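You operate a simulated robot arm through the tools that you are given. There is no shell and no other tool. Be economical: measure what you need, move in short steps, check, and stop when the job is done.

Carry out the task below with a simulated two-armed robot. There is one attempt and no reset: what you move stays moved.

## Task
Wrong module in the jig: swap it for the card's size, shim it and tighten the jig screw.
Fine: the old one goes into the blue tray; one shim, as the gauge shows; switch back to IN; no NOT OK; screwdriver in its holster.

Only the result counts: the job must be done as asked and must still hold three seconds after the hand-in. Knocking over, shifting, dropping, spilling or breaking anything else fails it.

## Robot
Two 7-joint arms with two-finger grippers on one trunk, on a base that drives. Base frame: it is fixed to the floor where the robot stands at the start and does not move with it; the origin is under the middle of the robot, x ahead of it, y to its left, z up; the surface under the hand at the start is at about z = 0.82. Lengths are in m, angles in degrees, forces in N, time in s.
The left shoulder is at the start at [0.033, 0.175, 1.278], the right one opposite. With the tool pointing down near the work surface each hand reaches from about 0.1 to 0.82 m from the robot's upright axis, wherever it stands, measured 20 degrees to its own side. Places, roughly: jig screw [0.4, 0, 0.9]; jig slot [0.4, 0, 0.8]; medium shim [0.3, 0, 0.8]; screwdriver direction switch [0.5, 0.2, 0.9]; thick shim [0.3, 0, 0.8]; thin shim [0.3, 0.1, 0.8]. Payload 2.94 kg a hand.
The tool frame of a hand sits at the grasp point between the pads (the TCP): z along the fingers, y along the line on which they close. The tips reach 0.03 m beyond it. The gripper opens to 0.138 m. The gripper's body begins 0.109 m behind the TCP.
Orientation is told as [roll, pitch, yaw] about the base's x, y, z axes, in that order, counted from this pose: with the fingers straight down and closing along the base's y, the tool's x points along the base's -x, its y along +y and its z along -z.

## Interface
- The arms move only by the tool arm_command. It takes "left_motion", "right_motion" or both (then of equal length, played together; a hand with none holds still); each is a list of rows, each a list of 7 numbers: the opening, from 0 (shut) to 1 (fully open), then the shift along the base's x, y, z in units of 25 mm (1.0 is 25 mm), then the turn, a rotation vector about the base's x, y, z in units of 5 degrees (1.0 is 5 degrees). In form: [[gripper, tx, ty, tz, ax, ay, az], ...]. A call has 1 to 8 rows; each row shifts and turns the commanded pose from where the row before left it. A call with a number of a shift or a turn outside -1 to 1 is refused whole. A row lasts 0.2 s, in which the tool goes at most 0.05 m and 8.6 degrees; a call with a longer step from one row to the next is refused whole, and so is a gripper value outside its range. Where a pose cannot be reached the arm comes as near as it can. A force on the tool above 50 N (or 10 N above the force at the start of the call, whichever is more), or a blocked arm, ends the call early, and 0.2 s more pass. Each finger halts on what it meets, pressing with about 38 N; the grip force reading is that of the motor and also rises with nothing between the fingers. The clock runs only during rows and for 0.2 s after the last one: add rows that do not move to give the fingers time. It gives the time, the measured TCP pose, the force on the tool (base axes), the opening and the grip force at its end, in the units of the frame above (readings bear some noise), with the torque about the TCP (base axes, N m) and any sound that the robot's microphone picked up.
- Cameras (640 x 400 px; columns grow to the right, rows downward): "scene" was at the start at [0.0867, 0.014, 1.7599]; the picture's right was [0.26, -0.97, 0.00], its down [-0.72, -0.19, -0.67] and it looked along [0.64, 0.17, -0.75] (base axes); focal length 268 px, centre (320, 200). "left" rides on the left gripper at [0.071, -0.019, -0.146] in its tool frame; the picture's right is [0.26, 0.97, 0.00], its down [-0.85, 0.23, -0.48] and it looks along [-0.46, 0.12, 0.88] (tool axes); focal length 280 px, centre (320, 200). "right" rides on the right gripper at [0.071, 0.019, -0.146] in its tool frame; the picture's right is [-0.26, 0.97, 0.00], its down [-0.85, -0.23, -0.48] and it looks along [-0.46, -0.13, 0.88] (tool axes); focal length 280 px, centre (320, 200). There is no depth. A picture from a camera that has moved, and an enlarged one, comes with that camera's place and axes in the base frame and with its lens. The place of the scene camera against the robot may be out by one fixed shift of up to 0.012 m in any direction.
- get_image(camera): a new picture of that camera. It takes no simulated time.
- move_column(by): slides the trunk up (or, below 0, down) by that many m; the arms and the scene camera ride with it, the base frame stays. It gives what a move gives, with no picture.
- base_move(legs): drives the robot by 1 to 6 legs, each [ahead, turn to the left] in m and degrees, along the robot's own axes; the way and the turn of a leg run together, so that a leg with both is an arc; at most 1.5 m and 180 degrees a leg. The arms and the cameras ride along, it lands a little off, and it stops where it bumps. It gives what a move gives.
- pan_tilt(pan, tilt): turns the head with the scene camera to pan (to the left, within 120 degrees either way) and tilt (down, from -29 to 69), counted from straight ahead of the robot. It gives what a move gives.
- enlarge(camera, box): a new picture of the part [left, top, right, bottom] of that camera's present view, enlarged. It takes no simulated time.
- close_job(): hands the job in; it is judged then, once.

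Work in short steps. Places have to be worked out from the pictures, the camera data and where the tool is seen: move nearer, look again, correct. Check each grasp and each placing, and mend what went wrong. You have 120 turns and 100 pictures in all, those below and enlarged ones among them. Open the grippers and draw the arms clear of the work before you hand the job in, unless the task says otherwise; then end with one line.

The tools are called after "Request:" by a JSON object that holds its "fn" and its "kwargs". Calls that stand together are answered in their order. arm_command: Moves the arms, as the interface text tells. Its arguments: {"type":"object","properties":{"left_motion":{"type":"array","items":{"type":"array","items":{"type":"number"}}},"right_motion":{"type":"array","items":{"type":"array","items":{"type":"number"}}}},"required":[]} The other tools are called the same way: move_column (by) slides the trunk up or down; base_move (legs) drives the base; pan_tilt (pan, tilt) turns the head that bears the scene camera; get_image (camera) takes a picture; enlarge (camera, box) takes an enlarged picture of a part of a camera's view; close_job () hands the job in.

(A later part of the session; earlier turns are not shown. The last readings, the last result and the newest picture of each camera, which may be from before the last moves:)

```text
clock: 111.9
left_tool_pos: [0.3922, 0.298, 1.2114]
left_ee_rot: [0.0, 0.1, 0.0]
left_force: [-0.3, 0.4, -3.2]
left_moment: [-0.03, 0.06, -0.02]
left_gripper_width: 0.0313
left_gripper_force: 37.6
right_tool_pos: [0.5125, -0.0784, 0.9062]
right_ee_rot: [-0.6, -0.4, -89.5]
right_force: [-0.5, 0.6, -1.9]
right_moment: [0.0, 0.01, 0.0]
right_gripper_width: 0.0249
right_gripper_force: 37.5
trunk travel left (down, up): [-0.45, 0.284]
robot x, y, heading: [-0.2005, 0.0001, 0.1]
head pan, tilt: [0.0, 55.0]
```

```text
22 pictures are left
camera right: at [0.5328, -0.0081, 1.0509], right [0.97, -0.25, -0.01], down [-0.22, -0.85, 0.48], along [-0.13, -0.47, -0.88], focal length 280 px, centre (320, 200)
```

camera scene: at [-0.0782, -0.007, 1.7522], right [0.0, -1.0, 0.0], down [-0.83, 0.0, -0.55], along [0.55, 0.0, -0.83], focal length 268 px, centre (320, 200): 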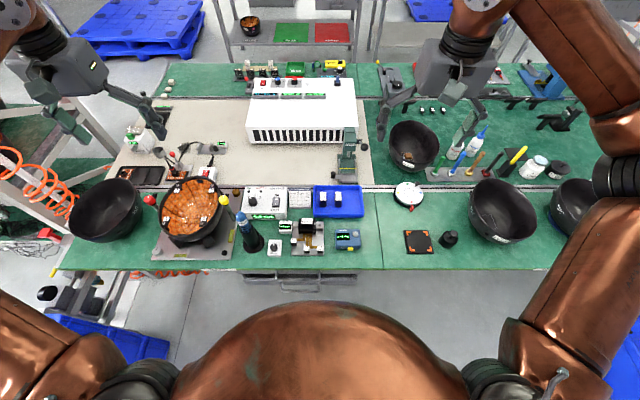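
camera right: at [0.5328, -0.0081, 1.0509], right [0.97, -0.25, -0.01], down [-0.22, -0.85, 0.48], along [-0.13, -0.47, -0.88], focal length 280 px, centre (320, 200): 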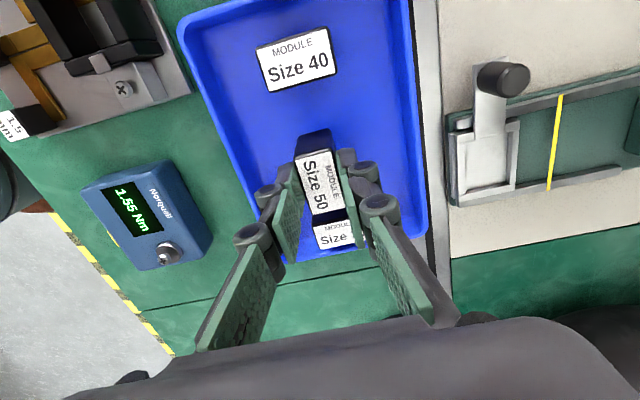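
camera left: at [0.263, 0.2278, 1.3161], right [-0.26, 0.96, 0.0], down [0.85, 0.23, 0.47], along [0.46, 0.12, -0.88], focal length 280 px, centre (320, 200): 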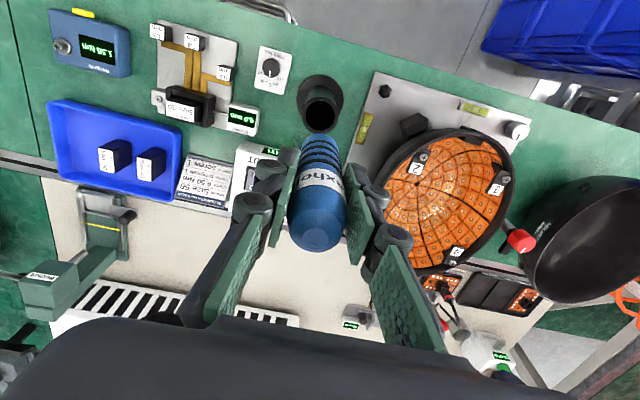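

Clear of its neighbours. I set it down, release, and rise.

Request:
{"fn": "arm_command", "kwargs": {"right_motion": [[0, 0, 0.1, -0.2, 0, 0, 0], [0, 0, 0, -0.2, 0, 0, 0], [0, 0, 0, -0.14, 0, 0, 0], [0, 0, 0, -0.1, 0, 0, 0], [0, 0, 0, 0, 0, 0, 0]]}}

Request:
{"fn": "arm_command", "kwargs": {"right_motion": [[0.22, 0, 0, 0, 0, 0, 0], [0.3, 0, 0, 0, 0, 0, 0], [0.3, 0, 0, 0, 0, 0, 0], [0.3, 0, 0, 0.5, 0, 0, 0], [0.3, 0, 0, 1, 0, 0, 0], [0.3, 0, 0, 1, 0, 0, 0], [0.3, 0, 0, 1, 0, 0, 0], [0.3, 0, 0, 1, 0, 0, 0]]}}

```text
clock: 113.1
left_tool_pos: [0.393, 0.2978, 1.211]
left_ee_rot: [0.0, 0.0, 0.0]
left_force: [1.2, -0.5, -2.5]
left_moment: [0.02, 0.0, -0.02]
left_gripper_width: 0.031
left_gripper_force: 37.6
right_tool_pos: [0.5125, -0.0754, 0.8909]
right_ee_rot: [-0.5, -0.3, -89.5]
right_force: [0.3, 0.2, 0.0]
right_moment: [-0.01, -0.01, -0.03]
right_gripper_width: 0.0251
right_gripper_force: 37.6
trunk travel left (down, up): [-0.45, 0.284]
robot x, y, heading: [-0.203, -0.0009, 0.2]
head pan, tilt: [0.0, 55.0]
```

```text
clock: 114.9
left_tool_pos: [0.3921, 0.298, 1.2117]
left_ee_rot: [0.0, -0.1, -0.1]
left_force: [0.1, 0.5, -3.8]
left_moment: [0.0, -0.03, -0.03]
left_gripper_width: 0.0308
left_gripper_force: 38.2
right_tool_pos: [0.5128, -0.0737, 1.0065]
right_ee_rot: [-0.6, -0.4, -89.5]
right_force: [0.2, -0.2, 1.1]
right_moment: [-0.01, 0.01, -0.01]
right_gripper_width: 0.0417
right_gripper_force: 0.0
trunk travel left (down, up): [-0.45, 0.284]
robot x, y, heading: [-0.2009, -0.002, 0.2]
head pan, tilt: [0.0, 55.0]
```

Now to the 0.5 handle: back to yaw 0 above it.

Request:
{"fn": "arm_command", "kwargs": {"right_motion": [[0.32, -0.4, 0.4, 0, 0, 0, 1], [0.32, -0.4, 0.4, 0, 0, 0, 1], [0.32, -0.4, 0.4, 0, 0, 0, 1], [0.32, -0.4, 0.4, 0, 0, 0, 1], [0.32, -0.4, 0.4, 0, 0, 0, 1], [0.32, -0.4, 0.4, 0, 0, 0, 1], [0.32, -0.4, 0.4, 0, 0, 0, 1], [0.32, -0.4, 0.4, 0, 0, 0, 1]]}}

Request:
{"fn": "arm_command", "kwargs": {"right_motion": [[0.32, -0.4, 0.4, 0, 0, 0, 1], [0.32, -0.4, 0.4, 0, 0, 0, 1], [0.32, -0.4, 0.4, 0, 0, 0, 1], [0.32, -0.4, 0.4, 0, 0, 0, 1], [0.32, -0.4, 0.4, 0, 0, 0, 1], [0.32, -0.4, 0.4, 0, 0, 0, 1], [0.32, -0.4, 0.4, 0, 0, 0, 1], [0.32, -0.4, 0.4, 0, 0, 0, 1]]}}

Request:
{"fn": "arm_command", "kwargs": {"right_motion": [[0.32, -0.4, 0.4, -1, 0, 0, 1], [0.32, -0.3, 0, -1, 0, 0, 1], [0.32, -0.1, 0, -1, 0, 0, 0], [0.32, 0, 0, 0, 0, 0, 0], [0.32, 0, 0, 0, 0, 0, 0]]}}

Request:
{"fn": "enlarge", "kwargs": {"camera": "right", "box": [200, 60, 440, 240]}}

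```text
clock: 116.7
left_tool_pos: [0.3928, 0.2979, 1.2109]
left_ee_rot: [0.0, 0.2, 0.0]
left_force: [-0.2, 0.6, -2.6]
left_moment: [-0.03, -0.02, -0.02]
left_gripper_width: 0.0308
left_gripper_force: 38.3
right_tool_pos: [0.4326, 0.0048, 1.0037]
right_ee_rot: [-0.6, -0.2, -49.4]
right_force: [0.3, -0.7, 0.7]
right_moment: [-0.01, -0.03, -0.03]
right_gripper_width: 0.0443
right_gripper_force: 0.2
trunk travel left (down, up): [-0.45, 0.284]
robot x, y, heading: [-0.1979, 0.0, 0.3]
head pan, tilt: [0.0, 55.0]
```

```text
clock: 118.5
left_tool_pos: [0.3924, 0.298, 1.2107]
left_ee_rot: [-0.2, 0.2, 0.0]
left_force: [-0.9, 0.5, -3.6]
left_moment: [-0.04, 0.04, 0.01]
left_gripper_width: 0.0309
left_gripper_force: 38.1
right_tool_pos: [0.3543, 0.0883, 1.0032]
right_ee_rot: [-0.5, -0.4, -9.5]
right_force: [-0.3, 0.2, -0.2]
right_moment: [0.04, -0.03, 0.05]
right_gripper_width: 0.0441
right_gripper_force: 0.0
trunk travel left (down, up): [-0.45, 0.284]
robot x, y, heading: [-0.202, 0.0019, 0.2]
head pan, tilt: [0.0, 55.0]
```

```text
clock: 119.7
left_tool_pos: [0.3934, 0.2974, 1.21]
left_ee_rot: [0.1, 0.1, 0.0]
left_force: [0.7, 0.3, -2.7]
left_moment: [0.06, 0.02, 0.01]
left_gripper_width: 0.0309
left_gripper_force: 37.9
right_tool_pos: [0.3317, 0.0969, 0.9282]
right_ee_rot: [-0.6, -0.3, 0.4]
right_force: [0.0, 0.2, 0.4]
right_moment: [-0.02, 0.02, -0.02]
right_gripper_width: 0.044
right_gripper_force: 0.1
trunk travel left (down, up): [-0.45, 0.284]
robot x, y, heading: [-0.2033, -0.001, 0.3]
head pan, tilt: [0.0, 55.0]
```

```text
2.22 times, centred on (320, 150) of right
camera zoom: at [0.2613, 0.1165, 1.0715], right [0.25, 0.97, -0.01], down [0.85, -0.22, 0.48], along [0.46, -0.13, -0.88], focal length 623 px, centre (320, 311)
```

zoom: 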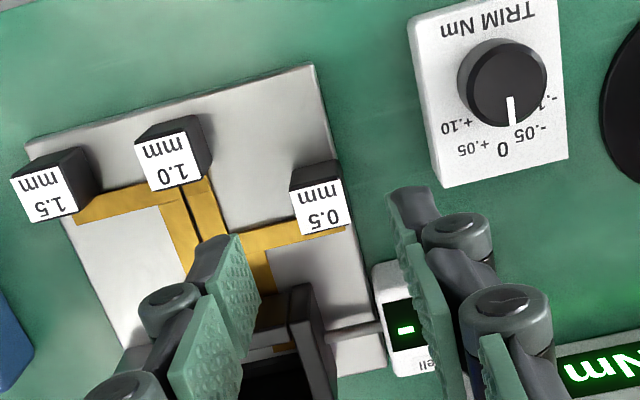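

Brass of the 0.5 blade is visible inside the empty cradle. I grip its handle and pull it back (−x) about 33 mm to the parked position.

Request:
{"fn": "arm_command", "kwargs": {"right_motion": [[0.32, 0, -0.05, -1, 0, 0, 0], [0.32, 0, 0, -0.8, 0, 0, 0], [0.32, 0, 0, -0.4, 0, 0, 0], [0.32, 0, 0, 0, 0, 0, 0], [0, 0, 0, 0, 0, 0, 0], [0, 0, 0, 0, 0, 0, 0], [0, 0, 0, 0, 0, 0, 0]]}}

Request:
{"fn": "arm_command", "kwargs": {"right_motion": [[0, -0.1, 0, 0, 0, 0, 0], [0, -0.15, 0, 0, 0, 0, 0], [0, -0.2, 0, 0, 0, 0, 0], [0, -0.2, 0, 0, 0, 0, 0], [0, 0, 0, 0, 0, 0, 0]]}}

```text
clock: 121.3
left_tool_pos: [0.3926, 0.298, 1.21]
left_ee_rot: [-0.1, 0.1, 0.0]
left_force: [0.6, 0.7, -2.7]
left_moment: [0.02, 0.01, 0.0]
left_gripper_width: 0.031
left_gripper_force: 38.5
right_tool_pos: [0.3344, 0.0951, 0.8722]
right_ee_rot: [-0.5, -0.3, 0.3]
right_force: [-0.4, 3.8, -2.1]
right_moment: [0.11, -0.11, -0.15]
right_gripper_width: 0.0193
right_gripper_force: 38.4
trunk travel left (down, up): [-0.45, 0.284]
robot x, y, heading: [-0.2018, 0.0025, 0.3]
head pan, tilt: [0.0, 55.0]
```

```text
clock: 122.5
left_tool_pos: [0.3929, 0.299, 1.2102]
left_ee_rot: [-0.1, 0.2, 0.2]
left_force: [-0.2, -1.1, -3.3]
left_moment: [0.0, 0.04, 0.01]
left_gripper_width: 0.0306
left_gripper_force: 38.0
right_tool_pos: [0.3166, 0.0964, 0.8718]
right_ee_rot: [-0.5, -0.3, 0.5]
right_force: [0.4, 11.5, -6.1]
right_moment: [0.34, -0.39, -0.25]
right_gripper_width: 0.0193
right_gripper_force: 44.6
trunk travel left (down, up): [-0.45, 0.284]
robot x, y, heading: [-0.2008, 0.001, 0.3]
head pan, tilt: [0.0, 55.0]
```

It slides freely backwards, confirming it. I ease the side load and pull another 15 mm.

Request:
{"fn": "arm_command", "kwargs": {"right_motion": [[0, -0.1, 0.06, 0, 0, 0, 0], [0, -0.2, 0, 0, 0, 0, 0], [0, -0.2, 0, 0, 0, 0, 0], [0, -0.12, 0, 0, 0, 0, 0], [0, 0, 0, 0, 0, 0, 0]]}}

Request:
{"fn": "enlarge", "kwargs": {"camera": "scene", "box": [270, 195, 340, 250]}}

```text
clock: 123.7
left_tool_pos: [0.3949, 0.2983, 1.21]
left_ee_rot: [-0.1, 0.1, 0.0]
left_force: [1.2, -0.5, -3.2]
left_moment: [0.02, 0.02, -0.02]
left_gripper_width: 0.0309
left_gripper_force: 38.0
right_tool_pos: [0.3039, 0.0954, 0.8731]
right_ee_rot: [-0.6, -0.3, 0.3]
right_force: [6.7, 6.0, -6.2]
right_moment: [0.21, 0.18, -0.27]
right_gripper_width: 0.019
right_gripper_force: 44.4
trunk travel left (down, up): [-0.45, 0.284]
robot x, y, heading: [-0.2005, -0.0005, -0.1]
head pan, tilt: [0.0, 55.0]
```

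```text
7.27 times, centred on (305, 222) of scene
camera zoom: at [-0.1173, -0.0044, 1.7508], right [0.0, -1.0, 0.0], down [-0.82, 0.0, -0.57], along [0.57, 0.0, -0.82], focal length 1952 px, centre (429, 36)
```

zoom: 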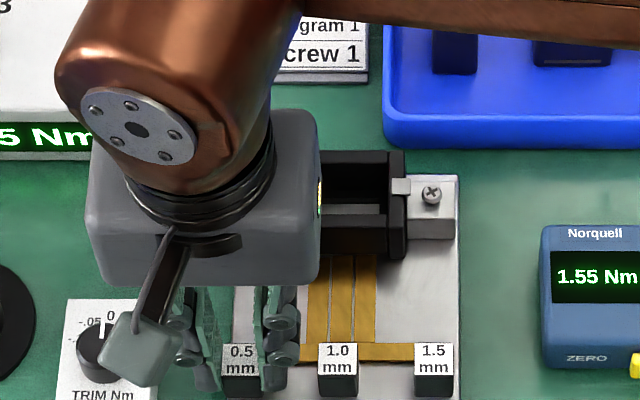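

The 0.5 handle is now level with 1.0 and 1.5, i.e. parked. I release, rise and shift over the 1.0 handle, 49 mm to the right.

Request:
{"fn": "arm_command", "kwargs": {"right_motion": [[0.2, 0, 0, 0, 0, 0, 0], [0.26, 0, 0, 0, 0, 0, 0], [0.27, 0, 0, 0.5, 0, 0, 0], [0.27, 0, 0, 1, 0, 0, 0], [0.27, 0, -0.7, 0.5, 0, 0, 0], [0.27, 0, -0.7, 0, 0, 0, 0], [0.27, 0, -0.56, 0, 0, 0, 0], [0.27, 0, 0, 0, 0, 0, 0]]}}

Request:
{"fn": "enlarge", "kwargs": {"camera": "right", "box": [200, 60, 440, 240]}}

```text
clock: 125.5
left_tool_pos: [0.3921, 0.2979, 1.2112]
left_ee_rot: [0.0, 0.1, -0.1]
left_force: [-0.2, -0.1, -3.0]
left_moment: [0.01, 0.0, -0.01]
left_gripper_width: 0.0309
left_gripper_force: 38.0
right_tool_pos: [0.3026, 0.0461, 0.9219]
right_ee_rot: [-0.7, -0.4, 0.6]
right_force: [-0.2, 0.1, -0.2]
right_moment: [-0.01, 0.0, 0.02]
right_gripper_width: 0.0372
right_gripper_force: 0.0
trunk travel left (down, up): [-0.45, 0.284]
robot x, y, heading: [-0.2008, 0.0005, 0.2]
head pan, tilt: [0.0, 55.0]
```

```text
2.22 times, centred on (320, 150) of right
camera zoom: at [0.2318, 0.0657, 1.0669], right [0.25, 0.97, -0.01], down [0.85, -0.22, 0.48], along [0.46, -0.13, -0.88], focal length 623 px, centre (320, 311)
```

zoom: 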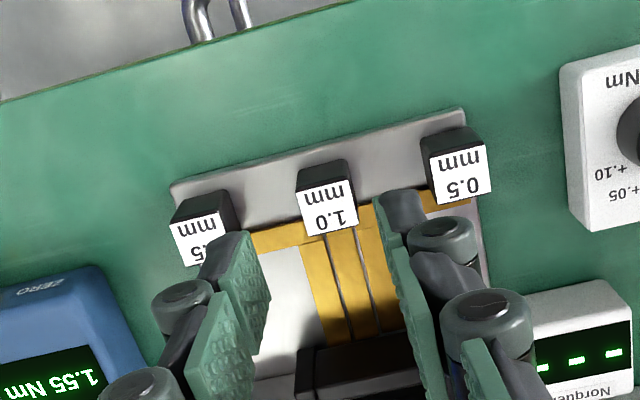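

The 1.0 handle is at (0.3025, 0.0485). I descend and grip it.

Request:
{"fn": "arm_command", "kwargs": {"right_motion": [[0.27, 0, 0.09, -0.8, 0, 0, 0], [0.27, 0, 0, -0.8, 0, 0, 0], [0.27, 0, 0, -0.38, 0, 0, 0], [0.27, 0, 0, 0, 0, 0, 0], [0, 0, 0, 0, 0, 0, 0], [0, 0, 0, 0, 0, 0, 0], [0, 0, 0, 0, 0, 0, 0]]}}

Request:
{"fn": "arm_command", "kwargs": {"right_motion": [[0, 0.1, 0, 0, 0, 0, 0], [0, 0.15, 0, 0, 0, 0, 0], [0, 0.2, 0, 0, 0, 0, 0], [0, 0.2, 0, 0, 0, 0, 0], [0, 0, 0, 0, 0, 0, 0]]}}

```text
clock: 127.1
left_tool_pos: [0.3931, 0.2964, 1.2102]
left_ee_rot: [0.0, 0.1, 0.0]
left_force: [0.7, 0.3, -2.1]
left_moment: [-0.02, 0.01, -0.01]
left_gripper_width: 0.0308
left_gripper_force: 38.1
right_tool_pos: [0.3033, 0.048, 0.8709]
right_ee_rot: [-0.6, -0.3, 0.4]
right_force: [0.2, -6.6, -0.6]
right_moment: [-0.14, -0.21, -0.17]
right_gripper_width: 0.0194
right_gripper_force: 43.3
trunk travel left (down, up): [-0.45, 0.284]
robot x, y, heading: [-0.1991, -0.0012, 0.1]
head pan, tilt: [0.0, 55.0]
```

```text
clock: 128.3
left_tool_pos: [0.3948, 0.2974, 1.2091]
left_ee_rot: [0.0, 0.2, 0.0]
left_force: [-0.3, 0.1, -3.1]
left_moment: [-0.04, 0.0, 0.0]
left_gripper_width: 0.0311
left_gripper_force: 37.9
right_tool_pos: [0.3194, 0.0474, 0.8704]
right_ee_rot: [-0.8, -0.1, 0.5]
right_force: [-0.2, -4.5, -32.8]
right_moment: [0.03, 0.07, -0.28]
right_gripper_width: 0.0191
right_gripper_force: 43.9
trunk travel left (down, up): [-0.45, 0.284]
robot x, y, heading: [-0.2019, -0.0026, 0.4]
head pan, tilt: [0.0, 55.0]
```

It slides in (16 mm so far). A −33 N z load says to lower a bit; I relax that and continue 14 mm.

Request:
{"fn": "arm_command", "kwargs": {"right_motion": [[0, 0, -0.02, -0.08, 0, 0, 0], [0, 0.15, 0, 0, 0, 0, 0], [0, 0.2, 0, 0, 0, 0, 0], [0, 0.15, 0, 0, 0, 0, 0], [0, 0.08, 0, 0, 0, 0, 0], [0, 0, 0, 0, 0, 0, 0]]}}

Request:
{"fn": "enlarge", "kwargs": {"camera": "scene", "box": [275, 195, 345, 250]}}

```text
clock: 129.7
left_tool_pos: [0.3945, 0.2961, 1.21]
left_ee_rot: [0.0, 0.1, 0.0]
left_force: [-0.4, -0.8, -3.4]
left_moment: [0.0, -0.01, 0.0]
left_gripper_width: 0.0309
left_gripper_force: 37.9
right_tool_pos: [0.3335, 0.0484, 0.8721]
right_ee_rot: [-0.6, -0.1, 0.5]
right_force: [-3.3, -13.3, -15.1]
right_moment: [-0.29, -0.15, -0.24]
right_gripper_width: 0.0192
right_gripper_force: 44.1
trunk travel left (down, up): [-0.45, 0.284]
robot x, y, heading: [-0.1979, 0.0002, 0.0]
head pan, tilt: [0.0, 55.0]
```

```text
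7.27 times, centred on (310, 222) of scene
camera zoom: at [-0.1182, -0.0078, 1.7508], right [0.0, -1.0, 0.0], down [-0.82, 0.0, -0.57], along [0.57, 0.0, -0.82], focal length 1952 px, centre (393, 36)
```

zoom: 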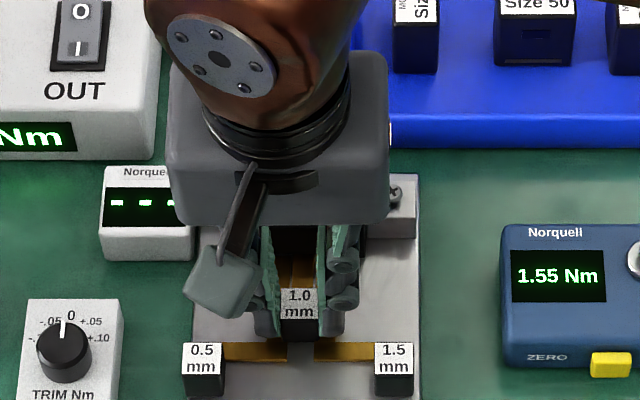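

The 1.0 shim is now in by the same depth as the 0.5 was. I release, rise, and go back to fetch Size 50 (yaw −90).

Request:
{"fn": "arm_command", "kwargs": {"right_motion": [[0.2, 0, 0, 0, 0, 0, 0], [0.27, 0, 0, 0, 0, 0, 0], [0.27, 0, 0, 0.5, 0, 0, 0], [0.27, 0, 0, 1, 0, 0, 0], [0.3, 0, 0, 1, 0, 0, 0], [0.35, 0.2, -0.2, 1, 0, 0, -1], [0.35, 0.4, -0.3, 1, 0, 0, -1], [0.35, 0.4, -0.3, 0.7, 0, 0, -1]]}}

Request:
{"fn": "arm_command", "kwargs": {"right_motion": [[0.35, 0.4, -0.3, 0, 0, 0, -1], [0.35, 0.4, -0.3, 0, 0, 0, -1], [0.35, 0.4, -0.3, 0, 0, 0, -1], [0.35, 0.4, -0.3, 0, 0, 0, -1], [0.35, 0.4, -0.3, 0, 0, 0, -1], [0.35, 0.4, -0.3, 0, 0, 0, -1], [0.35, 0.4, -0.3, 0, 0, 0, -1], [0.35, 0.4, -0.3, 0, 0, 0, -1]]}}

Request:
{"fn": "arm_command", "kwargs": {"right_motion": [[0.35, 0.4, -0.3, 0, 0, 0, -1], [0.35, 0.4, -0.3, 0, 0, 0, -1], [0.35, 0.4, -0.3, 0, 0, 0, -1], [0.35, 0.4, -0.3, 0, 0, 0, -1], [0.35, 0.4, -0.3, 0, 0, 0, -1], [0.35, 0.4, -0.3, 0, 0, 0, -1], [0.35, 0, 0, 0, 0, 0, -1], [0.35, 0, 0, 0, 0, 0, 0]]}}

Request:
{"fn": "get_image", "kwargs": {"camera": "right"}}

```text
clock: 131.5
left_tool_pos: [0.3938, 0.2976, 1.2103]
left_ee_rot: [0.1, 0.2, 0.0]
left_force: [0.1, -0.7, -3.3]
left_moment: [0.03, -0.04, -0.03]
left_gripper_width: 0.0311
left_gripper_force: 37.9
right_tool_pos: [0.3592, 0.0307, 1.0016]
right_ee_rot: [-0.6, -0.3, -14.5]
right_force: [0.1, -1.0, 0.6]
right_moment: [0.02, 0.0, 0.03]
right_gripper_width: 0.0482
right_gripper_force: 0.0
trunk travel left (down, up): [-0.45, 0.284]
robot x, y, heading: [-0.202, -0.0042, 0.2]
head pan, tilt: [0.0, 55.0]
```

```text
clock: 133.3
left_tool_pos: [0.3925, 0.2979, 1.2104]
left_ee_rot: [0.0, 0.1, 0.0]
left_force: [-0.8, 0.2, -2.6]
left_moment: [-0.02, 0.05, 0.0]
left_gripper_width: 0.0308
left_gripper_force: 38.1
right_tool_pos: [0.4377, -0.0309, 1.0002]
right_ee_rot: [-0.6, -0.3, -54.5]
right_force: [0.0, 0.1, 0.8]
right_moment: [-0.01, 0.02, 0.01]
right_gripper_width: 0.0486
right_gripper_force: 0.1
trunk travel left (down, up): [-0.45, 0.284]
robot x, y, heading: [-0.1987, 0.0006, -0.1]
head pan, tilt: [0.0, 55.0]
```

```text
clock: 135.1
left_tool_pos: [0.3932, 0.2972, 1.2116]
left_ee_rot: [0.0, 0.1, 0.0]
left_force: [0.2, -1.0, -2.9]
left_moment: [0.0, 0.05, -0.02]
left_gripper_width: 0.0309
left_gripper_force: 38.2
right_tool_pos: [0.4975, -0.0771, 1.0029]
right_ee_rot: [-0.6, -0.3, -89.6]
right_force: [0.0, -0.2, -1.1]
right_moment: [-0.02, -0.02, 0.02]
right_gripper_width: 0.0482
right_gripper_force: 0.0
trunk travel left (down, up): [-0.45, 0.284]
robot x, y, heading: [-0.2006, -0.0041, 0.0]
head pan, tilt: [0.0, 55.0]
```

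```text
17 pictures are left
camera right: at [0.5181, -0.0052, 1.1454], right [0.97, -0.26, -0.01], down [-0.22, -0.85, 0.48], along [-0.13, -0.47, -0.88], focal length 280 px, centre (320, 200)
```

right: 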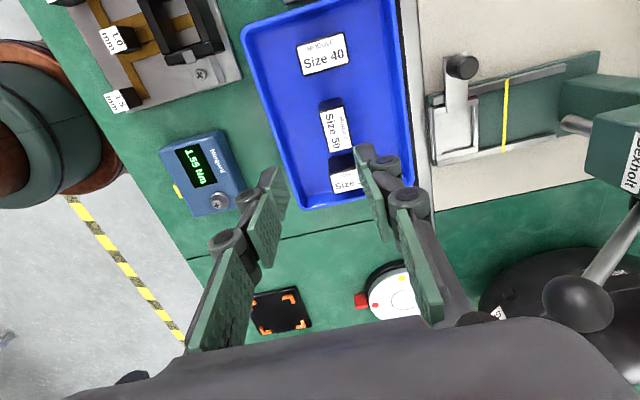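

Size 50 is where I left it. I align (+15 mm x), descend, grip and lift.

Request:
{"fn": "arm_command", "kwargs": {"right_motion": [[0.35, 0.6, 0.05, -0.5, 0, 0, 0], [0.35, 0, 0, -1, 0, 0, 0], [0.35, 0, 0, -1, 0, 0, 0], [0.35, 0, 0, -1, 0, 0, 0], [0.35, 0, 0, -1, 0, 0, 0], [0.35, 0, 0, 0, 0, 0, 0], [0, 0, 0, 0, 0, 0, 0], [0, 0, 0, 0, 0, 0, 0]]}}

Request:
{"fn": "arm_command", "kwargs": {"right_motion": [[0, 0, 0, 0, 0, 0, 0], [0, 0, 0, 0.3, 0, 0, 0], [0, 0, 0, 1, 0, 0, 0], [0, 0, 0, 1, 0, 0, 0], [0, 0, 0, 1, 0, 0, 0], [0, 0, 0, 1, 0, 0, 0], [0, 0, 0, 0.7, 0, 0, 0], [0, 0, 0, 0, 0, 0, 0]]}}

Request:
{"fn": "arm_command", "kwargs": {"right_motion": [[0, -0.6, 0.7, 0, 0, 0, 0], [0, -0.65, 0.7, 0, 0, 0, 0], [0, -0.65, 0.7, 0, 0, 0, 0], [0, -0.65, 0.7, 0, 0, 0, 0], [0, -0.65, 0.75, 0, 0, 0, 0], [0, -0.65, 0.75, 0, 0, 0, 0], [0, -0.65, 0.75, 0, 0, 0, 0], [0, 0, 0, 0, 0, 0, 0]]}}

```text
clock: 136.9
left_tool_pos: [0.3927, 0.2977, 1.2116]
left_ee_rot: [0.0, 0.0, 0.0]
left_force: [0.1, 0.0, -2.5]
left_moment: [0.0, 0.01, -0.02]
left_gripper_width: 0.0308
left_gripper_force: 38.2
right_tool_pos: [0.5135, -0.0748, 0.8891]
right_ee_rot: [-0.7, -0.4, -89.5]
right_force: [0.4, -0.1, 0.0]
right_moment: [-0.02, 0.02, 0.04]
right_gripper_width: 0.0255
right_gripper_force: 24.9
trunk travel left (down, up): [-0.45, 0.284]
robot x, y, heading: [-0.2044, 0.0029, -0.2]
head pan, tilt: [0.0, 55.0]
```

```text
clock: 138.7
left_tool_pos: [0.3933, 0.2996, 1.2106]
left_ee_rot: [0.0, 0.0, 0.0]
left_force: [0.6, -0.7, -2.9]
left_moment: [0.02, 0.03, 0.01]
left_gripper_width: 0.031
left_gripper_force: 38.0
right_tool_pos: [0.5121, -0.0777, 1.0161]
right_ee_rot: [-0.7, -0.3, -89.5]
right_force: [0.2, -0.8, -0.4]
right_moment: [0.03, 0.01, -0.03]
right_gripper_width: 0.0253
right_gripper_force: 38.2
trunk travel left (down, up): [-0.45, 0.284]
robot x, y, heading: [-0.1993, -0.0005, 0.0]
head pan, tilt: [0.0, 55.0]
```

```text
clock: 140.5
left_tool_pos: [0.3933, 0.2984, 1.2095]
left_ee_rot: [0.1, 0.1, 0.1]
left_force: [0.7, 0.2, -3.0]
left_moment: [0.03, 0.04, 0.0]
left_gripper_width: 0.0309
left_gripper_force: 37.8
right_tool_pos: [0.4008, 0.0504, 1.0141]
right_ee_rot: [-0.6, -0.4, -89.6]
right_force: [0.0, 0.7, -1.0]
right_moment: [0.01, -0.02, 0.0]
right_gripper_width: 0.0251
right_gripper_force: 37.8
trunk travel left (down, up): [-0.45, 0.284]
robot x, y, heading: [-0.2051, -0.0017, 0.1]
head pan, tilt: [0.0, 55.0]
```

In position. I lower into the cradle, slowing near the bottom.

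Request:
{"fn": "arm_command", "kwargs": {"right_motion": [[0, -0.03, -0.02, -1, 0, 0, 0], [0, 0, 0, -1, 0, 0, 0], [0, 0, 0, -0.8, 0, 0, 0], [0, 0, 0, -0.4, 0, 0, 0], [0, 0, 0, -0.3, 0, 0, 0], [0, 0, 0, -0.3, 0, 0, 0], [0, 0, 0, -0.3, 0, 0, 0], [0, 0, 0, 0, 0, 0, 0]]}}

Request:
{"fn": "arm_command", "kwargs": {"right_motion": [[0, 0, 0, -0.15, 0, 0, 0], [0, 0, 0, -0.15, 0, 0, 0], [0, 0, 0, -0.1, 0, 0, 0], [0, 0, 0, -0.08, 0, 0, 0], [0, 0, 0, 0, 0, 0, 0]]}}

```text
clock: 142.3
left_tool_pos: [0.393, 0.298, 1.2102]
left_ee_rot: [0.0, 0.1, 0.0]
left_force: [0.9, 0.1, -2.7]
left_moment: [0.01, -0.01, 0.01]
left_gripper_width: 0.0309
left_gripper_force: 38.2
right_tool_pos: [0.3997, 0.0506, 0.91]
right_ee_rot: [-0.6, -0.3, -89.6]
right_force: [0.3, -0.1, -0.8]
right_moment: [-0.01, 0.04, -0.02]
right_gripper_width: 0.0249
right_gripper_force: 38.0
trunk travel left (down, up): [-0.45, 0.284]
robot x, y, heading: [-0.2038, 0.001, 0.1]
head pan, tilt: [0.0, 55.0]
```

```text
clock: 143.5
left_tool_pos: [0.3939, 0.2974, 1.2098]
left_ee_rot: [0.1, 0.2, 0.0]
left_force: [-0.4, 0.4, -4.0]
left_moment: [-0.01, 0.01, 0.01]
left_gripper_width: 0.0311
left_gripper_force: 37.7
right_tool_pos: [0.3996, 0.0511, 0.9015]
right_ee_rot: [-0.6, -0.3, -89.5]
right_force: [-0.8, 0.0, -0.9]
right_moment: [0.01, 0.0, 0.0]
right_gripper_width: 0.025
right_gripper_force: 38.0
trunk travel left (down, up): [-0.45, 0.284]
robot x, y, heading: [-0.2031, 0.0011, -0.2]
head pan, tilt: [0.0, 55.0]
```

Request:
{"fn": "arm_command", "kwargs": {"right_motion": [[0, 0, -0.03, -0.06, 0, 0, 0], [0, 0, 0, -0.05, 0, 0, 0], [0, 0, 0, -0.04, 0, 0, 0], [0, 0, 0, 0, 0, 0, 0]]}}

Request:
{"fn": "enlarge", "kwargs": {"camera": "scene", "box": [260, 190, 350, 250]}}

```text
clock: 144.5
left_tool_pos: [0.3925, 0.2977, 1.2106]
left_ee_rot: [0.0, -0.1, 0.0]
left_force: [0.8, -0.5, -2.4]
left_moment: [0.02, 0.05, 0.02]
left_gripper_width: 0.031
left_gripper_force: 37.7
right_tool_pos: [0.4001, 0.0495, 0.898]
right_ee_rot: [-0.4, -0.4, -89.5]
right_force: [-1.0, -0.1, 10.7]
right_moment: [-0.22, -0.06, -0.01]
right_gripper_width: 0.0253
right_gripper_force: 37.7
trunk travel left (down, up): [-0.45, 0.284]
robot x, y, heading: [-0.2062, -0.0001, 0.1]
head pan, tilt: [0.0, 55.0]
```

```text
6.67 times, centred on (305, 220) of scene
camera zoom: at [-0.1205, -0.0061, 1.7511], right [0.0, -1.0, 0.0], down [-0.82, 0.0, -0.57], along [0.57, 0.0, -0.82], focal length 1790 px, centre (420, 67)
```

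zoom: 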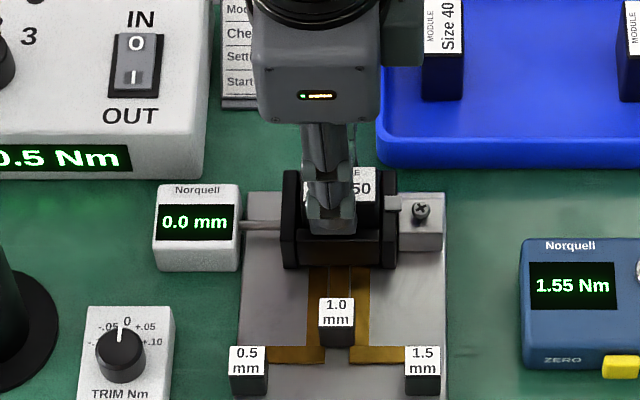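

Gauge reads 0.0 mm with only the 1.0 shim in. I release, rise, turn the right hand back to yaw 0, and move the left hand (driver) further aside.

Request:
{"fn": "arm_command", "kwargs": {"right_motion": [[0.22, 0, 0, 0.04, 0, 0, 0], [0.3, 0, 0, 0, 0, 0, 0], [0.3, 0, 0, 0, 0, 0, 0], [0.3, 0, 0, 0.5, 0, 0, 0], [0.3, 0, 0, 1, 0, 0, 0], [0.3, 0, 0, 1, 0, 0, 0], [0.3, 0, 0, 1, 0, 0, 1], [0.2, 0, 0, 1, 0, 0, 1]], "left_motion": [[0, 0, 0.5, 0.5, 0, 0, 0], [0, 0, 0.5, 0.5, 0, 0, 0], [0, 0, 0.5, 0.5, 0, 0, 0], [0, 0, 0.5, 0.5, 0, 0, 0], [0, 0, 0.5, 0, 0, 0, 0], [0, 0, 0.5, 0, 0, 0, 0], [0, 0, 0.5, 0, 0, 0, 0], [0, 0, 0.5, 0, 0, 0, 0]]}}

Request:
{"fn": "arm_command", "kwargs": {"right_motion": [[0, 0, 0, 0, 0, 0, 1], [0, 0, 0, 0, 0, 0, 1], [0, 0, 0, 0, 0, 0, 1], [0, 0, 0, 0, 0, 0, 1], [0, 0, 0, 0, 0, 0, 1], [0, 0, 0, 0, 0, 0, 1], [0, 0, 0, 0, 0, 0, 1], [0, 0, 0, 0, 0, 0, 1]]}}

Request:
{"fn": "arm_command", "kwargs": {"right_motion": [[0, 0, 0, 0, 0, 0, 1], [0, 0, 0, 0, 0, 0, 1], [0, 0, 0, 0, 0, 0, 1], [0, 0, 0, 0, 0, 0, 1], [0, 0, 0, 0, 0, 0, 1], [0, 0, 0, 0, 0, 0, 1], [0, 0, 0, 0, 0, 0, 1], [0, 0, 0, 0, 0, 0, 1]]}}

Request:
{"fn": "arm_command", "kwargs": {"right_motion": [[0, 0, 0, 0, 0, -1, 0], [0, 0, 0, 0, 0, -1, 0], [0, 0, 0.5, 0, 0, -1, 0], [0, 0.5, 0.9, 0, 0, -1, 0], [0, 0.7, 0.9, 0, 0, -1, 0], [0, 0.7, 0.9, 0, 0, 0, 0], [0, 0.8, 0.9, 0, 0, 0, 0], [0, 0.8, 0.6, 0, 0, 0, 0]]}}

```text
clock: 146.3
left_tool_pos: [0.3929, 0.4022, 1.2585]
left_ee_rot: [-0.1, 0.2, 0.0]
left_force: [0.3, -0.3, -3.7]
left_moment: [0.0, 0.02, 0.0]
left_gripper_width: 0.0307
left_gripper_force: 37.6
right_tool_pos: [0.3975, 0.0504, 1.01]
right_ee_rot: [-0.7, -0.4, -79.4]
right_force: [0.3, 0.4, -0.3]
right_moment: [0.01, 0.01, -0.01]
right_gripper_width: 0.0276
right_gripper_force: 0.1
trunk travel left (down, up): [-0.45, 0.284]
robot x, y, heading: [-0.2041, -0.001, 0.1]
head pan, tilt: [0.0, 55.0]
```

```text
clock: 148.1
left_tool_pos: [0.3928, 0.4013, 1.2596]
left_ee_rot: [0.0, 0.0, 0.0]
left_force: [-0.7, 0.6, -2.0]
left_moment: [0.02, -0.01, 0.0]
left_gripper_width: 0.031
left_gripper_force: 37.8
right_tool_pos: [0.3998, 0.0496, 1.0097]
right_ee_rot: [-0.5, -0.2, -39.5]
right_force: [0.1, 0.5, 0.0]
right_moment: [0.0, 0.0, 0.0]
right_gripper_width: 0.0
right_gripper_force: 28.6
trunk travel left (down, up): [-0.45, 0.284]
robot x, y, heading: [-0.2018, 0.001, 0.1]
head pan, tilt: [0.0, 55.0]
```

```text
clock: 149.9
left_tool_pos: [0.393, 0.402, 1.259]
left_ee_rot: [0.0, 0.1, 0.0]
left_force: [-0.7, 0.2, -2.4]
left_moment: [0.0, 0.04, -0.01]
left_gripper_width: 0.0311
left_gripper_force: 38.4
right_tool_pos: [0.3984, 0.0506, 1.0108]
right_ee_rot: [-0.7, -0.2, 0.6]
right_force: [0.0, -0.5, -0.1]
right_moment: [0.04, -0.03, 0.01]
right_gripper_width: 0.0001
right_gripper_force: 28.3
trunk travel left (down, up): [-0.45, 0.284]
robot x, y, heading: [-0.1992, -0.0003, 0.1]
head pan, tilt: [0.0, 55.0]
```

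```text
clock: 151.7
left_tool_pos: [0.3939, 0.4036, 1.2583]
left_ee_rot: [-0.1, 0.0, 0.0]
left_force: [0.4, -0.5, -3.3]
left_moment: [-0.01, 0.04, -0.01]
left_gripper_width: 0.0312
left_gripper_force: 37.8
right_tool_pos: [0.4855, 0.169, 1.0066]
right_ee_rot: [-0.8, -25.3, 0.7]
right_force: [0.9, -0.1, -1.5]
right_moment: [-0.01, 0.02, 0.01]
right_gripper_width: 0.0
right_gripper_force: 28.3
trunk travel left (down, up): [-0.45, 0.284]
robot x, y, heading: [-0.205, -0.0002, 0.3]
head pan, tilt: [0.0, 55.0]
```

The tilted hand reaches (0.486, 0.169, 1.007). I check the view against the rocker before pressing.

Request:
{"fn": "arm_command", "kwargs": {"right_motion": [[0, 0.1, -0.06, -1, 0, 0, 0], [0, 0, 0, -1, 0, 0, 0], [0, 0, 0, 0, 0, 0, 0], [0, 0, 0, 0, 0, 0, 0]]}}

Request:
{"fn": "enlarge", "kwargs": {"camera": "right", "box": [240, 90, 400, 210]}}

```text
clock: 152.7
left_tool_pos: [0.3936, 0.4014, 1.2584]
left_ee_rot: [-0.1, 0.1, 0.0]
left_force: [-0.7, -0.1, -3.3]
left_moment: [-0.03, 0.04, -0.04]
left_gripper_width: 0.031
left_gripper_force: 37.9
right_tool_pos: [0.4902, 0.1665, 0.9576]
right_ee_rot: [-0.8, -25.3, 0.5]
right_force: [0.4, -0.3, -0.3]
right_moment: [-0.02, 0.02, -0.01]
right_gripper_width: 0.0004
right_gripper_force: 28.8
trunk travel left (down, up): [-0.45, 0.284]
robot x, y, heading: [-0.2022, -0.0023, 0.2]
head pan, tilt: [0.0, 55.0]
```

```text
3.33 times, centred on (320, 150) of right
camera zoom: at [0.3626, 0.1851, 1.0576], right [0.23, 0.97, 0.1], down [0.57, -0.22, 0.8], along [0.79, -0.13, -0.6], focal length 935 px, centre (320, 367)
```

zoom: 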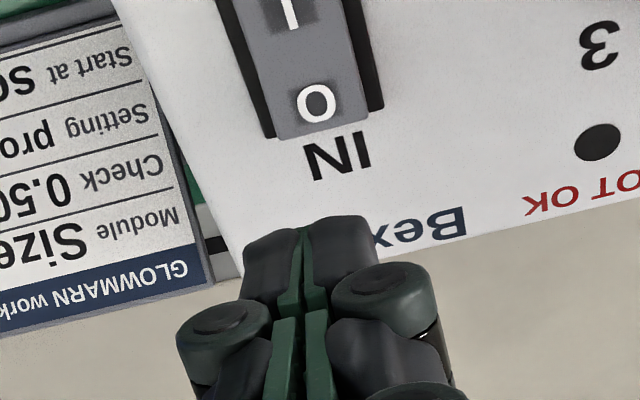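

The "O" (IN half) is at about (0.487, 0.171). I shift −3 mm x, +3 mm y and press down gently.

Request:
{"fn": "arm_command", "kwargs": {"right_motion": [[0, -0.12, 0.12, -0.4, 0, 0, 0], [0, 0, 0, -0.4, 0, 0, 0], [0, 0, 0, -0.2, 0, 0, 0], [0, 0, 0, -0.15, 0, 0, 0], [0, 0, 0, -0.15, 0, 0, 0], [0, 0, 0, -0.15, 0, 0, 0], [0, 0, 0, 0, 0, 0, 0]]}}

```text
clock: 154.3
left_tool_pos: [0.3934, 0.4026, 1.2584]
left_ee_rot: [-0.1, 0.0, -0.1]
left_force: [0.4, 0.0, -3.2]
left_moment: [0.01, -0.02, 0.04]
left_gripper_width: 0.031
left_gripper_force: 38.0
right_tool_pos: [0.4864, 0.1689, 0.9228]
right_ee_rot: [-0.8, -25.4, 0.6]
right_force: [0.8, -0.5, -0.1]
right_moment: [0.02, 0.02, -0.01]
right_gripper_width: 0.0
right_gripper_force: 28.3
trunk travel left (down, up): [-0.45, 0.284]
robot x, y, heading: [-0.2016, 0.0007, 0.0]
head pan, tilt: [0.0, 55.0]
```

No contact yet (corner at ~0.890). I continue in 3 mm steps.

Request:
{"fn": "arm_command", "kwargs": {"right_motion": [[0, 0, 0, -0.12, 0, 0, 0], [0, 0, 0, -0.12, 0, 0, 0], [0, 0, 0, -0.12, 0, 0, 0], [0, 0, 0, -0.1, 0, 0, 0], [0, 0, 0, 0, 0, 0, 0]]}}

```text
clock: 155.5
left_tool_pos: [0.3941, 0.4022, 1.258]
left_ee_rot: [0.0, 0.1, 0.0]
left_force: [0.7, 1.4, -2.7]
left_moment: [-0.04, 0.02, 0.02]
left_gripper_width: 0.031
left_gripper_force: 38.1
right_tool_pos: [0.4866, 0.1677, 0.9119]
right_ee_rot: [-0.8, -25.4, 0.4]
right_force: [-0.4, 0.3, 0.6]
right_moment: [0.01, 0.01, 0.02]
right_gripper_width: 0.0
right_gripper_force: 28.3
trunk travel left (down, up): [-0.45, 0.284]
robot x, y, heading: [-0.2017, -0.0005, 0.2]
head pan, tilt: [0.0, 55.0]
```

Request:
{"fn": "arm_command", "kwargs": {"right_motion": [[0, 0, 0, -0.12, 0, 0, 0], [0, 0, 0, -0.12, 0, 0, 0], [0, 0, 0, -0.12, 0, 0, 0], [0, 0, 0, 0, 0, 0, 0]]}}

Request:
{"fn": "enlarge", "kwargs": {"camera": "right", "box": [240, 90, 400, 210]}}

```text
clock: 156.5
left_tool_pos: [0.3894, 0.4001, 1.2617]
left_ee_rot: [0.1, -0.2, 0.0]
left_force: [-0.7, -0.4, -2.7]
left_moment: [0.04, 0.05, 0.02]
left_gripper_width: 0.0308
left_gripper_force: 38.9
right_tool_pos: [0.4857, 0.1686, 0.9104]
right_ee_rot: [-0.6, -26.0, 0.4]
right_force: [0.6, 1.7, 50.4]
right_moment: [0.04, -0.02, -0.23]
right_gripper_width: 0.0061
right_gripper_force: 27.9
trunk travel left (down, up): [-0.45, 0.284]
robot x, y, heading: [-0.2053, 0.0007, 0.2]
head pan, tilt: [0.0, 55.0]
```

```text
3.33 times, centred on (320, 150) of right
camera zoom: at [0.3594, 0.1885, 1.0097], right [0.23, 0.97, 0.11], down [0.56, -0.22, 0.8], along [0.8, -0.13, -0.59], focal length 935 px, centre (320, 367)
```

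zoom: 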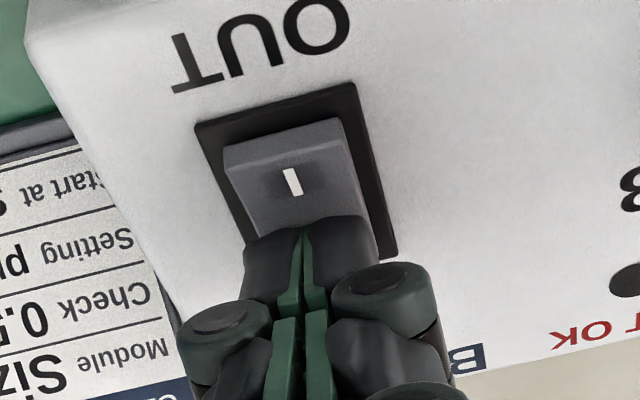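

The OUT half is raised now: switch is at IN. I lift off and retreat the right hand to its side viewing spot.

Request:
{"fn": "arm_command", "kwargs": {"right_motion": [[0, 0, 0, 0.8, 0, 0, 0], [0, 0, 0, 1, 0, 0, 0], [0, 0, 0, 1, 0, 0, 0], [0, -0.5, -0.5, 1, 0, 1, 0], [0, -0.8, -1, 0, 0, 1, 0], [0, -0.8, -1, 0, 0, 1, 0], [0, -0.8, -1, 0, 0, 1, 0], [0, -0.8, -1, 0, 0, 1, 0]]}}

Request:
{"fn": "arm_command", "kwargs": {"right_motion": [[0, -0.8, -1, 0, 0, 0, 0.5], [0, -0.8, -1, 0, 0, 0, 0.5], [0, -0.8, -1, 0, 0, 0, 0.5], [0, -0.8, -1, 0, 0, 0, 0.5], [0, -0.8, -1, 0, 0, 0, 0.5], [0, -0.8, -1, 0, 0, 0, 0.5], [0, -0.6, -1, 0, 0, 0, 0.5], [0, -0.4, -1, 0, 0, 0, 0.5]], "left_motion": [[0, 0, -1, 0, 0, 0, 0], [0, 0, -1, 0, 0, 0, 0], [0, 0, -1, 0, 0, 0, 0], [0, 0, -1, 0, 0, 0, 0], [0, 0, -1, 0, 0, 0, 0], [0, 0, -1, 0, 0, 0, 0], [0, 0, -1, 0, 0, 0, 0], [0, 0, -1, 0, 0, 0, 0]]}}

Request:
{"fn": "arm_command", "kwargs": {"right_motion": [[0, 0, -1, 0, 0, 0, 0], [0, 0, -1, 0, 0, 0, 0], [0, 0, 0, -0.5, 0, 0, 0], [0, 0, 0, -0.5, 0, 0, 0], [0, 0, 0, 0, 0, 0, 0], [0, 0, 0, 0, 0, 0, 0], [0, 0, 0, 0, 0, 0, 0], [0, 0, 0, 0, 0, 0, 0]], "left_motion": [[0, 0, -1, 0, 0, 0, 0], [0, 0, -1, 0, 0, 0, 0], [0, 0, -1, 0, 0, 0, 0], [0, 0, -1, 0, 0, 0, 0], [0, 0, -1, -0.5, 0, 0, 0], [0, 0, -1, -1, 0, 0, 0], [0, 0, -1, -1, 0, 0, 0], [0, 0, -1, -1, 0, 0, 0]]}}

```text
clock: 158.3
left_tool_pos: [0.3932, 0.3997, 1.2586]
left_ee_rot: [0.0, 0.1, 0.0]
left_force: [0.9, -0.5, -3.1]
left_moment: [-0.01, 0.01, 0.01]
left_gripper_width: 0.031
left_gripper_force: 38.2
right_tool_pos: [0.3926, 0.0563, 0.9979]
right_ee_rot: [-0.5, -0.2, 0.5]
right_force: [0.5, -1.0, 1.2]
right_moment: [0.02, 0.03, 0.01]
right_gripper_width: 0.0002
right_gripper_force: 28.6
trunk travel left (down, up): [-0.45, 0.284]
robot x, y, heading: [-0.2037, -0.0027, 0.1]
head pan, tilt: [0.0, 55.0]
```

```text
clock: 160.1
left_tool_pos: [0.3921, 0.1983, 1.2609]
left_ee_rot: [0.1, 0.0, 0.1]
left_force: [-0.5, -0.5, -3.6]
left_moment: [0.0, -0.01, -0.03]
left_gripper_width: 0.0309
left_gripper_force: 38.0
right_tool_pos: [0.2491, -0.1489, 0.9974]
right_ee_rot: [-0.4, -0.3, 20.5]
right_force: [0.2, -0.9, 0.6]
right_moment: [0.06, -0.03, -0.01]
right_gripper_width: 0.0
right_gripper_force: 28.3
trunk travel left (down, up): [-0.45, 0.284]
robot x, y, heading: [-0.2024, -0.0021, 0.3]
head pan, tilt: [0.0, 55.0]
```

```text
clock: 161.9
left_tool_pos: [0.3937, 0.0003, 1.1685]
left_ee_rot: [0.1, 0.0, 0.1]
left_force: [0.1, 0.1, -2.1]
left_moment: [0.01, 0.05, -0.01]
left_gripper_width: 0.0311
left_gripper_force: 38.8
right_tool_pos: [0.2487, -0.1936, 0.9717]
right_ee_rot: [-0.5, -0.4, 20.5]
right_force: [-0.1, -0.2, -0.2]
right_moment: [0.0, 0.0, -0.01]
right_gripper_width: 0.0002
right_gripper_force: 28.3
trunk travel left (down, up): [-0.45, 0.284]
robot x, y, heading: [-0.2067, 0.0007, 0.1]
head pan, tilt: [0.0, 55.0]
```

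The driver is over the screw at (0.394, 0.000). I lower to ~10 mm above it and check.

Request:
{"fn": "arm_command", "kwargs": {"left_motion": [[0, 0, 0, -1, 0, 0, 0], [0, 0, 0, -1, 0, 0, 0], [0, 0, 0, -1, 0, 0, 0], [0, 0, 0, -1, 0, 0, 0], [0, 0, 0, -1, 0, 0, 0], [0, 0, 0, -0.8, 0, 0, 0], [0, 0, 0, 0, 0, 0, 0], [0, 0, 0, 0, 0, 0, 0]]}}

Request:
{"fn": "enlarge", "kwargs": {"camera": "scene", "box": [296, 200, 344, 230]}}

Request:
{"fn": "enlarge", "kwargs": {"camera": "right", "box": [410, 190, 530, 290]}}

```text
clock: 163.7
left_tool_pos: [0.3907, -0.001, 1.026]
left_ee_rot: [-0.1, 0.0, 0.0]
left_force: [0.0, 0.0, -2.6]
left_moment: [0.0, 0.02, -0.05]
left_gripper_width: 0.0309
left_gripper_force: 38.0
right_tool_pos: [0.2488, -0.1932, 0.9738]
right_ee_rot: [-0.4, -0.3, 20.5]
right_force: [-0.2, -0.8, 0.1]
right_moment: [0.0, 0.0, 0.0]
right_gripper_width: 0.0
right_gripper_force: 28.0
trunk travel left (down, up): [-0.45, 0.284]
robot x, y, heading: [-0.2034, 0.0008, 0.3]
head pan, tilt: [0.0, 55.0]
```

```text
13.33 times, centred on (320, 215) of scene
camera zoom: at [-0.119, -0.007, 1.7509], right [0.0, -1.0, 0.0], down [-0.82, 0.0, -0.57], along [0.57, 0.0, -0.82], focal length 3580 px, centre (320, 0)
```

zoom: 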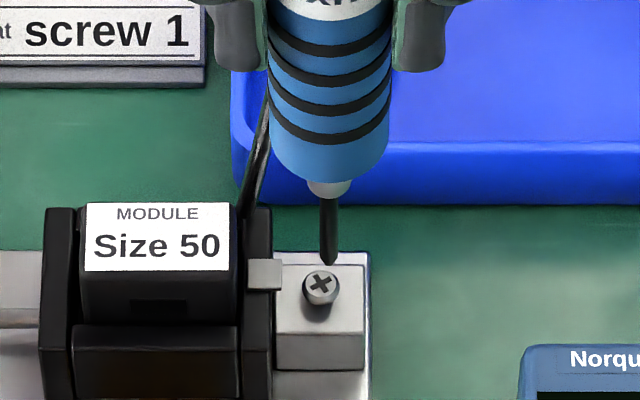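

```text
4.00 times, centred on (470, 240) of right
camera zoom: at [0.1745, -0.1999, 1.1176], right [-0.09, 1.0, -0.01], down [0.87, 0.08, 0.48], along [0.48, 0.04, -0.88], focal length 1122 px, centre (-280, 40)
```

zoom: 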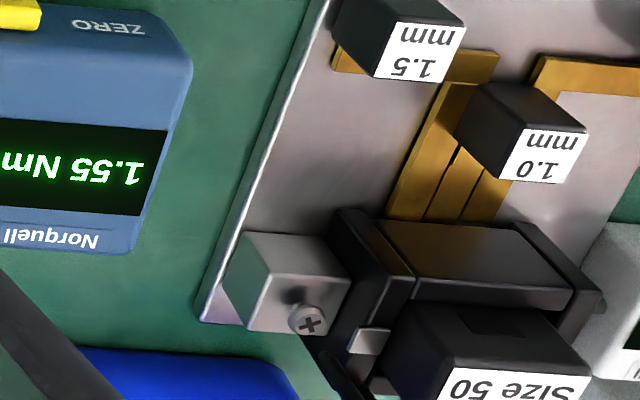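

The tip is ~2.6 mm to the right and ~2 mm short in x. I correct, lower 9 mm and check once more.

Request:
{"fn": "arm_command", "kwargs": {"left_motion": [[0, 0.09, 0.1, 0, 0, 0, 0], [0, 0, 0, -0.2, 0, 0, 0], [0, 0, 0, -0.16, 0, 0, 0], [0, 0, 0, 0, 0, 0, 0], [0, 0, 0, 0, 0, 0, 0]]}}

Request:
{"fn": "enlarge", "kwargs": {"camera": "scene", "box": [308, 210, 332, 225]}}

```text
clock: 164.9
left_tool_pos: [0.3945, 0.0023, 1.0172]
left_ee_rot: [0.1, 0.2, -0.1]
left_force: [-0.1, 0.4, -2.6]
left_moment: [-0.03, 0.02, 0.02]
left_gripper_width: 0.0309
left_gripper_force: 37.9
right_tool_pos: [0.2487, -0.1933, 0.9729]
right_ee_rot: [-0.5, -0.3, 20.6]
right_force: [0.0, -0.4, 0.5]
right_moment: [-0.02, 0.01, 0.03]
right_gripper_width: 0.0002
right_gripper_force: 28.0
trunk travel left (down, up): [-0.45, 0.284]
robot x, y, heading: [-0.1996, 0.0022, -0.0]
head pan, tilt: [0.0, 55.0]
```

```text
16.00 times, centred on (320, 218) of scene
camera zoom: at [-0.1192, -0.007, 1.7509], right [0.0, -1.0, 0.0], down [-0.82, 0.0, -0.57], along [0.57, 0.0, -0.82], focal length 4295 px, centre (320, -80)
```

zoom: 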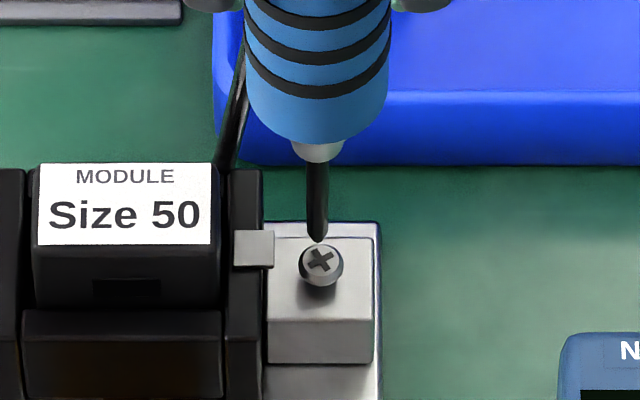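

Nearly in line (−1 mm x). I now press in and follow the screw down with steady pressure so the run isn't interrupted.

Request:
{"fn": "arm_command", "kwargs": {"left_motion": [[0, -0.045, -0.01, 0, 0, 0, 0], [0, 0, 0, -0.1, 0, 0, 0], [0, 0, 0, -0.1, 0, 0, 0], [0, 0, 0, -0.08, 0, 0, 0], [0, 0, 0, -0.03, 0, 0, 0], [0, 0, 0, -0.03, 0, 0, 0], [0, 0, 0, -0.02, 0, 0, 0]]}}

```text
clock: 166.5
left_tool_pos: [0.3946, 0.0025, 1.0081]
left_ee_rot: [-0.1, 0.0, 0.0]
left_force: [-0.6, -0.7, 7.1]
left_moment: [-0.1, 0.04, 0.04]
left_gripper_width: 0.0308
left_gripper_force: 37.7
right_tool_pos: [0.2475, -0.1931, 0.9753]
right_ee_rot: [-0.5, -0.3, 20.4]
right_force: [-0.5, -0.7, 0.2]
right_moment: [0.02, 0.02, -0.01]
right_gripper_width: 0.0001
right_gripper_force: 28.2
trunk travel left (down, up): [-0.45, 0.284]
robot x, y, heading: [-0.2031, -0.0006, -0.1]
head pan, tilt: [0.0, 55.0]
```

The screw is going down with the bit (TCP 1.008, light contact). I keep following.

Request:
{"fn": "arm_command", "kwargs": {"left_motion": [[0, 0, 0, -0.06, 0, 0, 0], [0, 0, 0, -0.04, 0, 0, 0], [0, 0, 0, -0.03, 0, 0, 0], [0, 0, 0, -0.02, 0, 0, 0], [0, 0, 0, 0, 0, 0, 0], [0, 0, 0, 0, 0, 0, 0]]}}

```text
clock: 167.9
left_tool_pos: [0.3934, 0.0031, 1.0069]
left_ee_rot: [-0.1, -0.3, 0.0]
left_force: [4.7, -1.3, 29.2]
left_moment: [-0.22, -1.01, -0.01]
left_gripper_width: 0.031
left_gripper_force: 38.1
right_tool_pos: [0.2473, -0.1941, 0.9733]
right_ee_rot: [-0.5, -0.3, 20.4]
right_force: [-0.5, 0.1, -0.5]
right_moment: [-0.02, 0.0, -0.02]
right_gripper_width: 0.0001
right_gripper_force: 28.2
trunk travel left (down, up): [-0.45, 0.284]
robot x, y, heading: [-0.2005, -0.0021, 0.2]
head pan, tilt: [0.0, 55.0]
```

At the original tight height with 29 N. I hold a moment and look at the controller lamps.

Request:
{"fn": "arm_command", "kwargs": {"left_motion": [[0, 0, 0, 0, 0, 0, 0], [0, 0, 0, 0, 0, 0, 0], [0, 0, 0, 0, 0, 0, 0], [0, 0, 0, 0, 0, 0, 0]]}}

Request:
{"fn": "enlarge", "kwargs": {"camera": "scene", "box": [230, 175, 350, 250]}}

```text
clock: 168.9
left_tool_pos: [0.3918, 0.0037, 1.0086]
left_ee_rot: [-0.1, -0.2, 0.1]
left_force: [2.8, 1.5, 33.0]
left_moment: [-0.06, -0.6, -0.02]
left_gripper_width: 0.031
left_gripper_force: 38.7
right_tool_pos: [0.246, -0.1937, 0.9741]
right_ee_rot: [-0.6, -0.5, 20.6]
right_force: [-0.5, 0.5, 0.3]
right_moment: [-0.01, -0.05, -0.01]
right_gripper_width: 0.0001
right_gripper_force: 28.0
trunk travel left (down, up): [-0.45, 0.284]
robot x, y, heading: [-0.2027, -0.0008, 0.2]
head pan, tilt: [0.0, 55.0]
```

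```text
5.33 times, centred on (290, 212) of scene
camera zoom: at [-0.1226, -0.007, 1.7512], right [0.0, -1.0, 0.0], down [-0.82, 0.0, -0.57], along [0.57, 0.0, -0.82], focal length 1432 px, centre (480, 133)
```

zoom: 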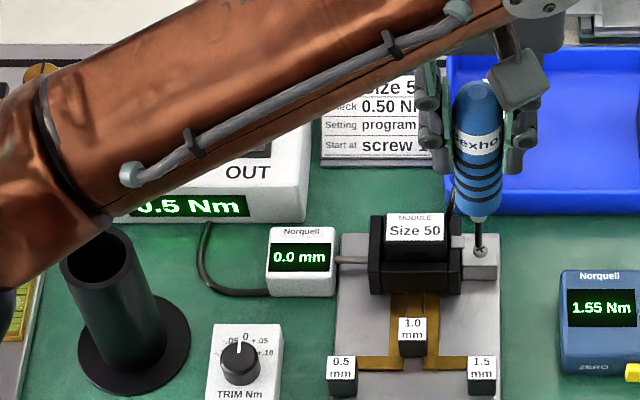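

The arm hides the lamps; I look through the left hand's camera while still holding pressure.

Request:
{"fn": "arm_command", "kwargs": {"left_motion": [[0, 0, -0.04, 0, 0, 0, 0], [0, 0, 0, 0, 0, 0, 0], [0, 0, 0, 0, 0, 0, 0], [0, 0, 0, 0, 0, 0, 0]]}}

Request:
{"fn": "get_image", "kwargs": {"camera": "left"}}

```text
clock: 169.9
left_tool_pos: [0.3912, 0.0021, 1.0074]
left_ee_rot: [0.0, -0.3, 0.0]
left_force: [-2.9, 2.3, 35.0]
left_moment: [0.5, -0.02, 0.04]
left_gripper_width: 0.031
left_gripper_force: 37.5
right_tool_pos: [0.2459, -0.1933, 0.9744]
right_ee_rot: [-0.6, -0.4, 20.5]
right_force: [-0.1, 0.4, 0.8]
right_moment: [-0.01, 0.01, -0.03]
right_gripper_width: 0.0001
right_gripper_force: 28.4
trunk travel left (down, up): [-0.45, 0.284]
robot x, y, heading: [-0.2022, -0.0048, 0.3]
head pan, tilt: [0.0, 55.0]
```

```text
9 pictures are left
camera left: at [0.3191, -0.0174, 1.1535], right [-0.26, 0.96, 0.0], down [0.85, 0.23, 0.48], along [0.46, 0.12, -0.88], focal length 280 px, centre (320, 200)
```

left: 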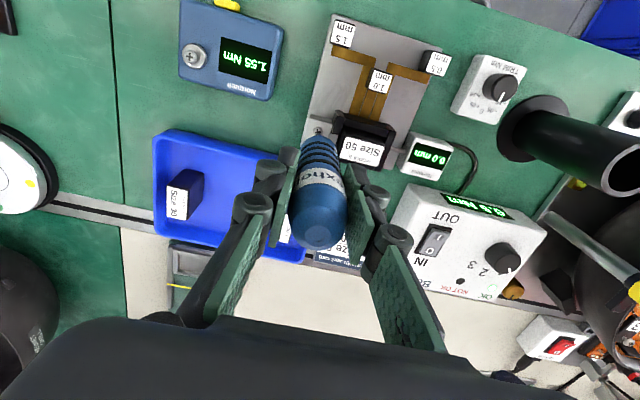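

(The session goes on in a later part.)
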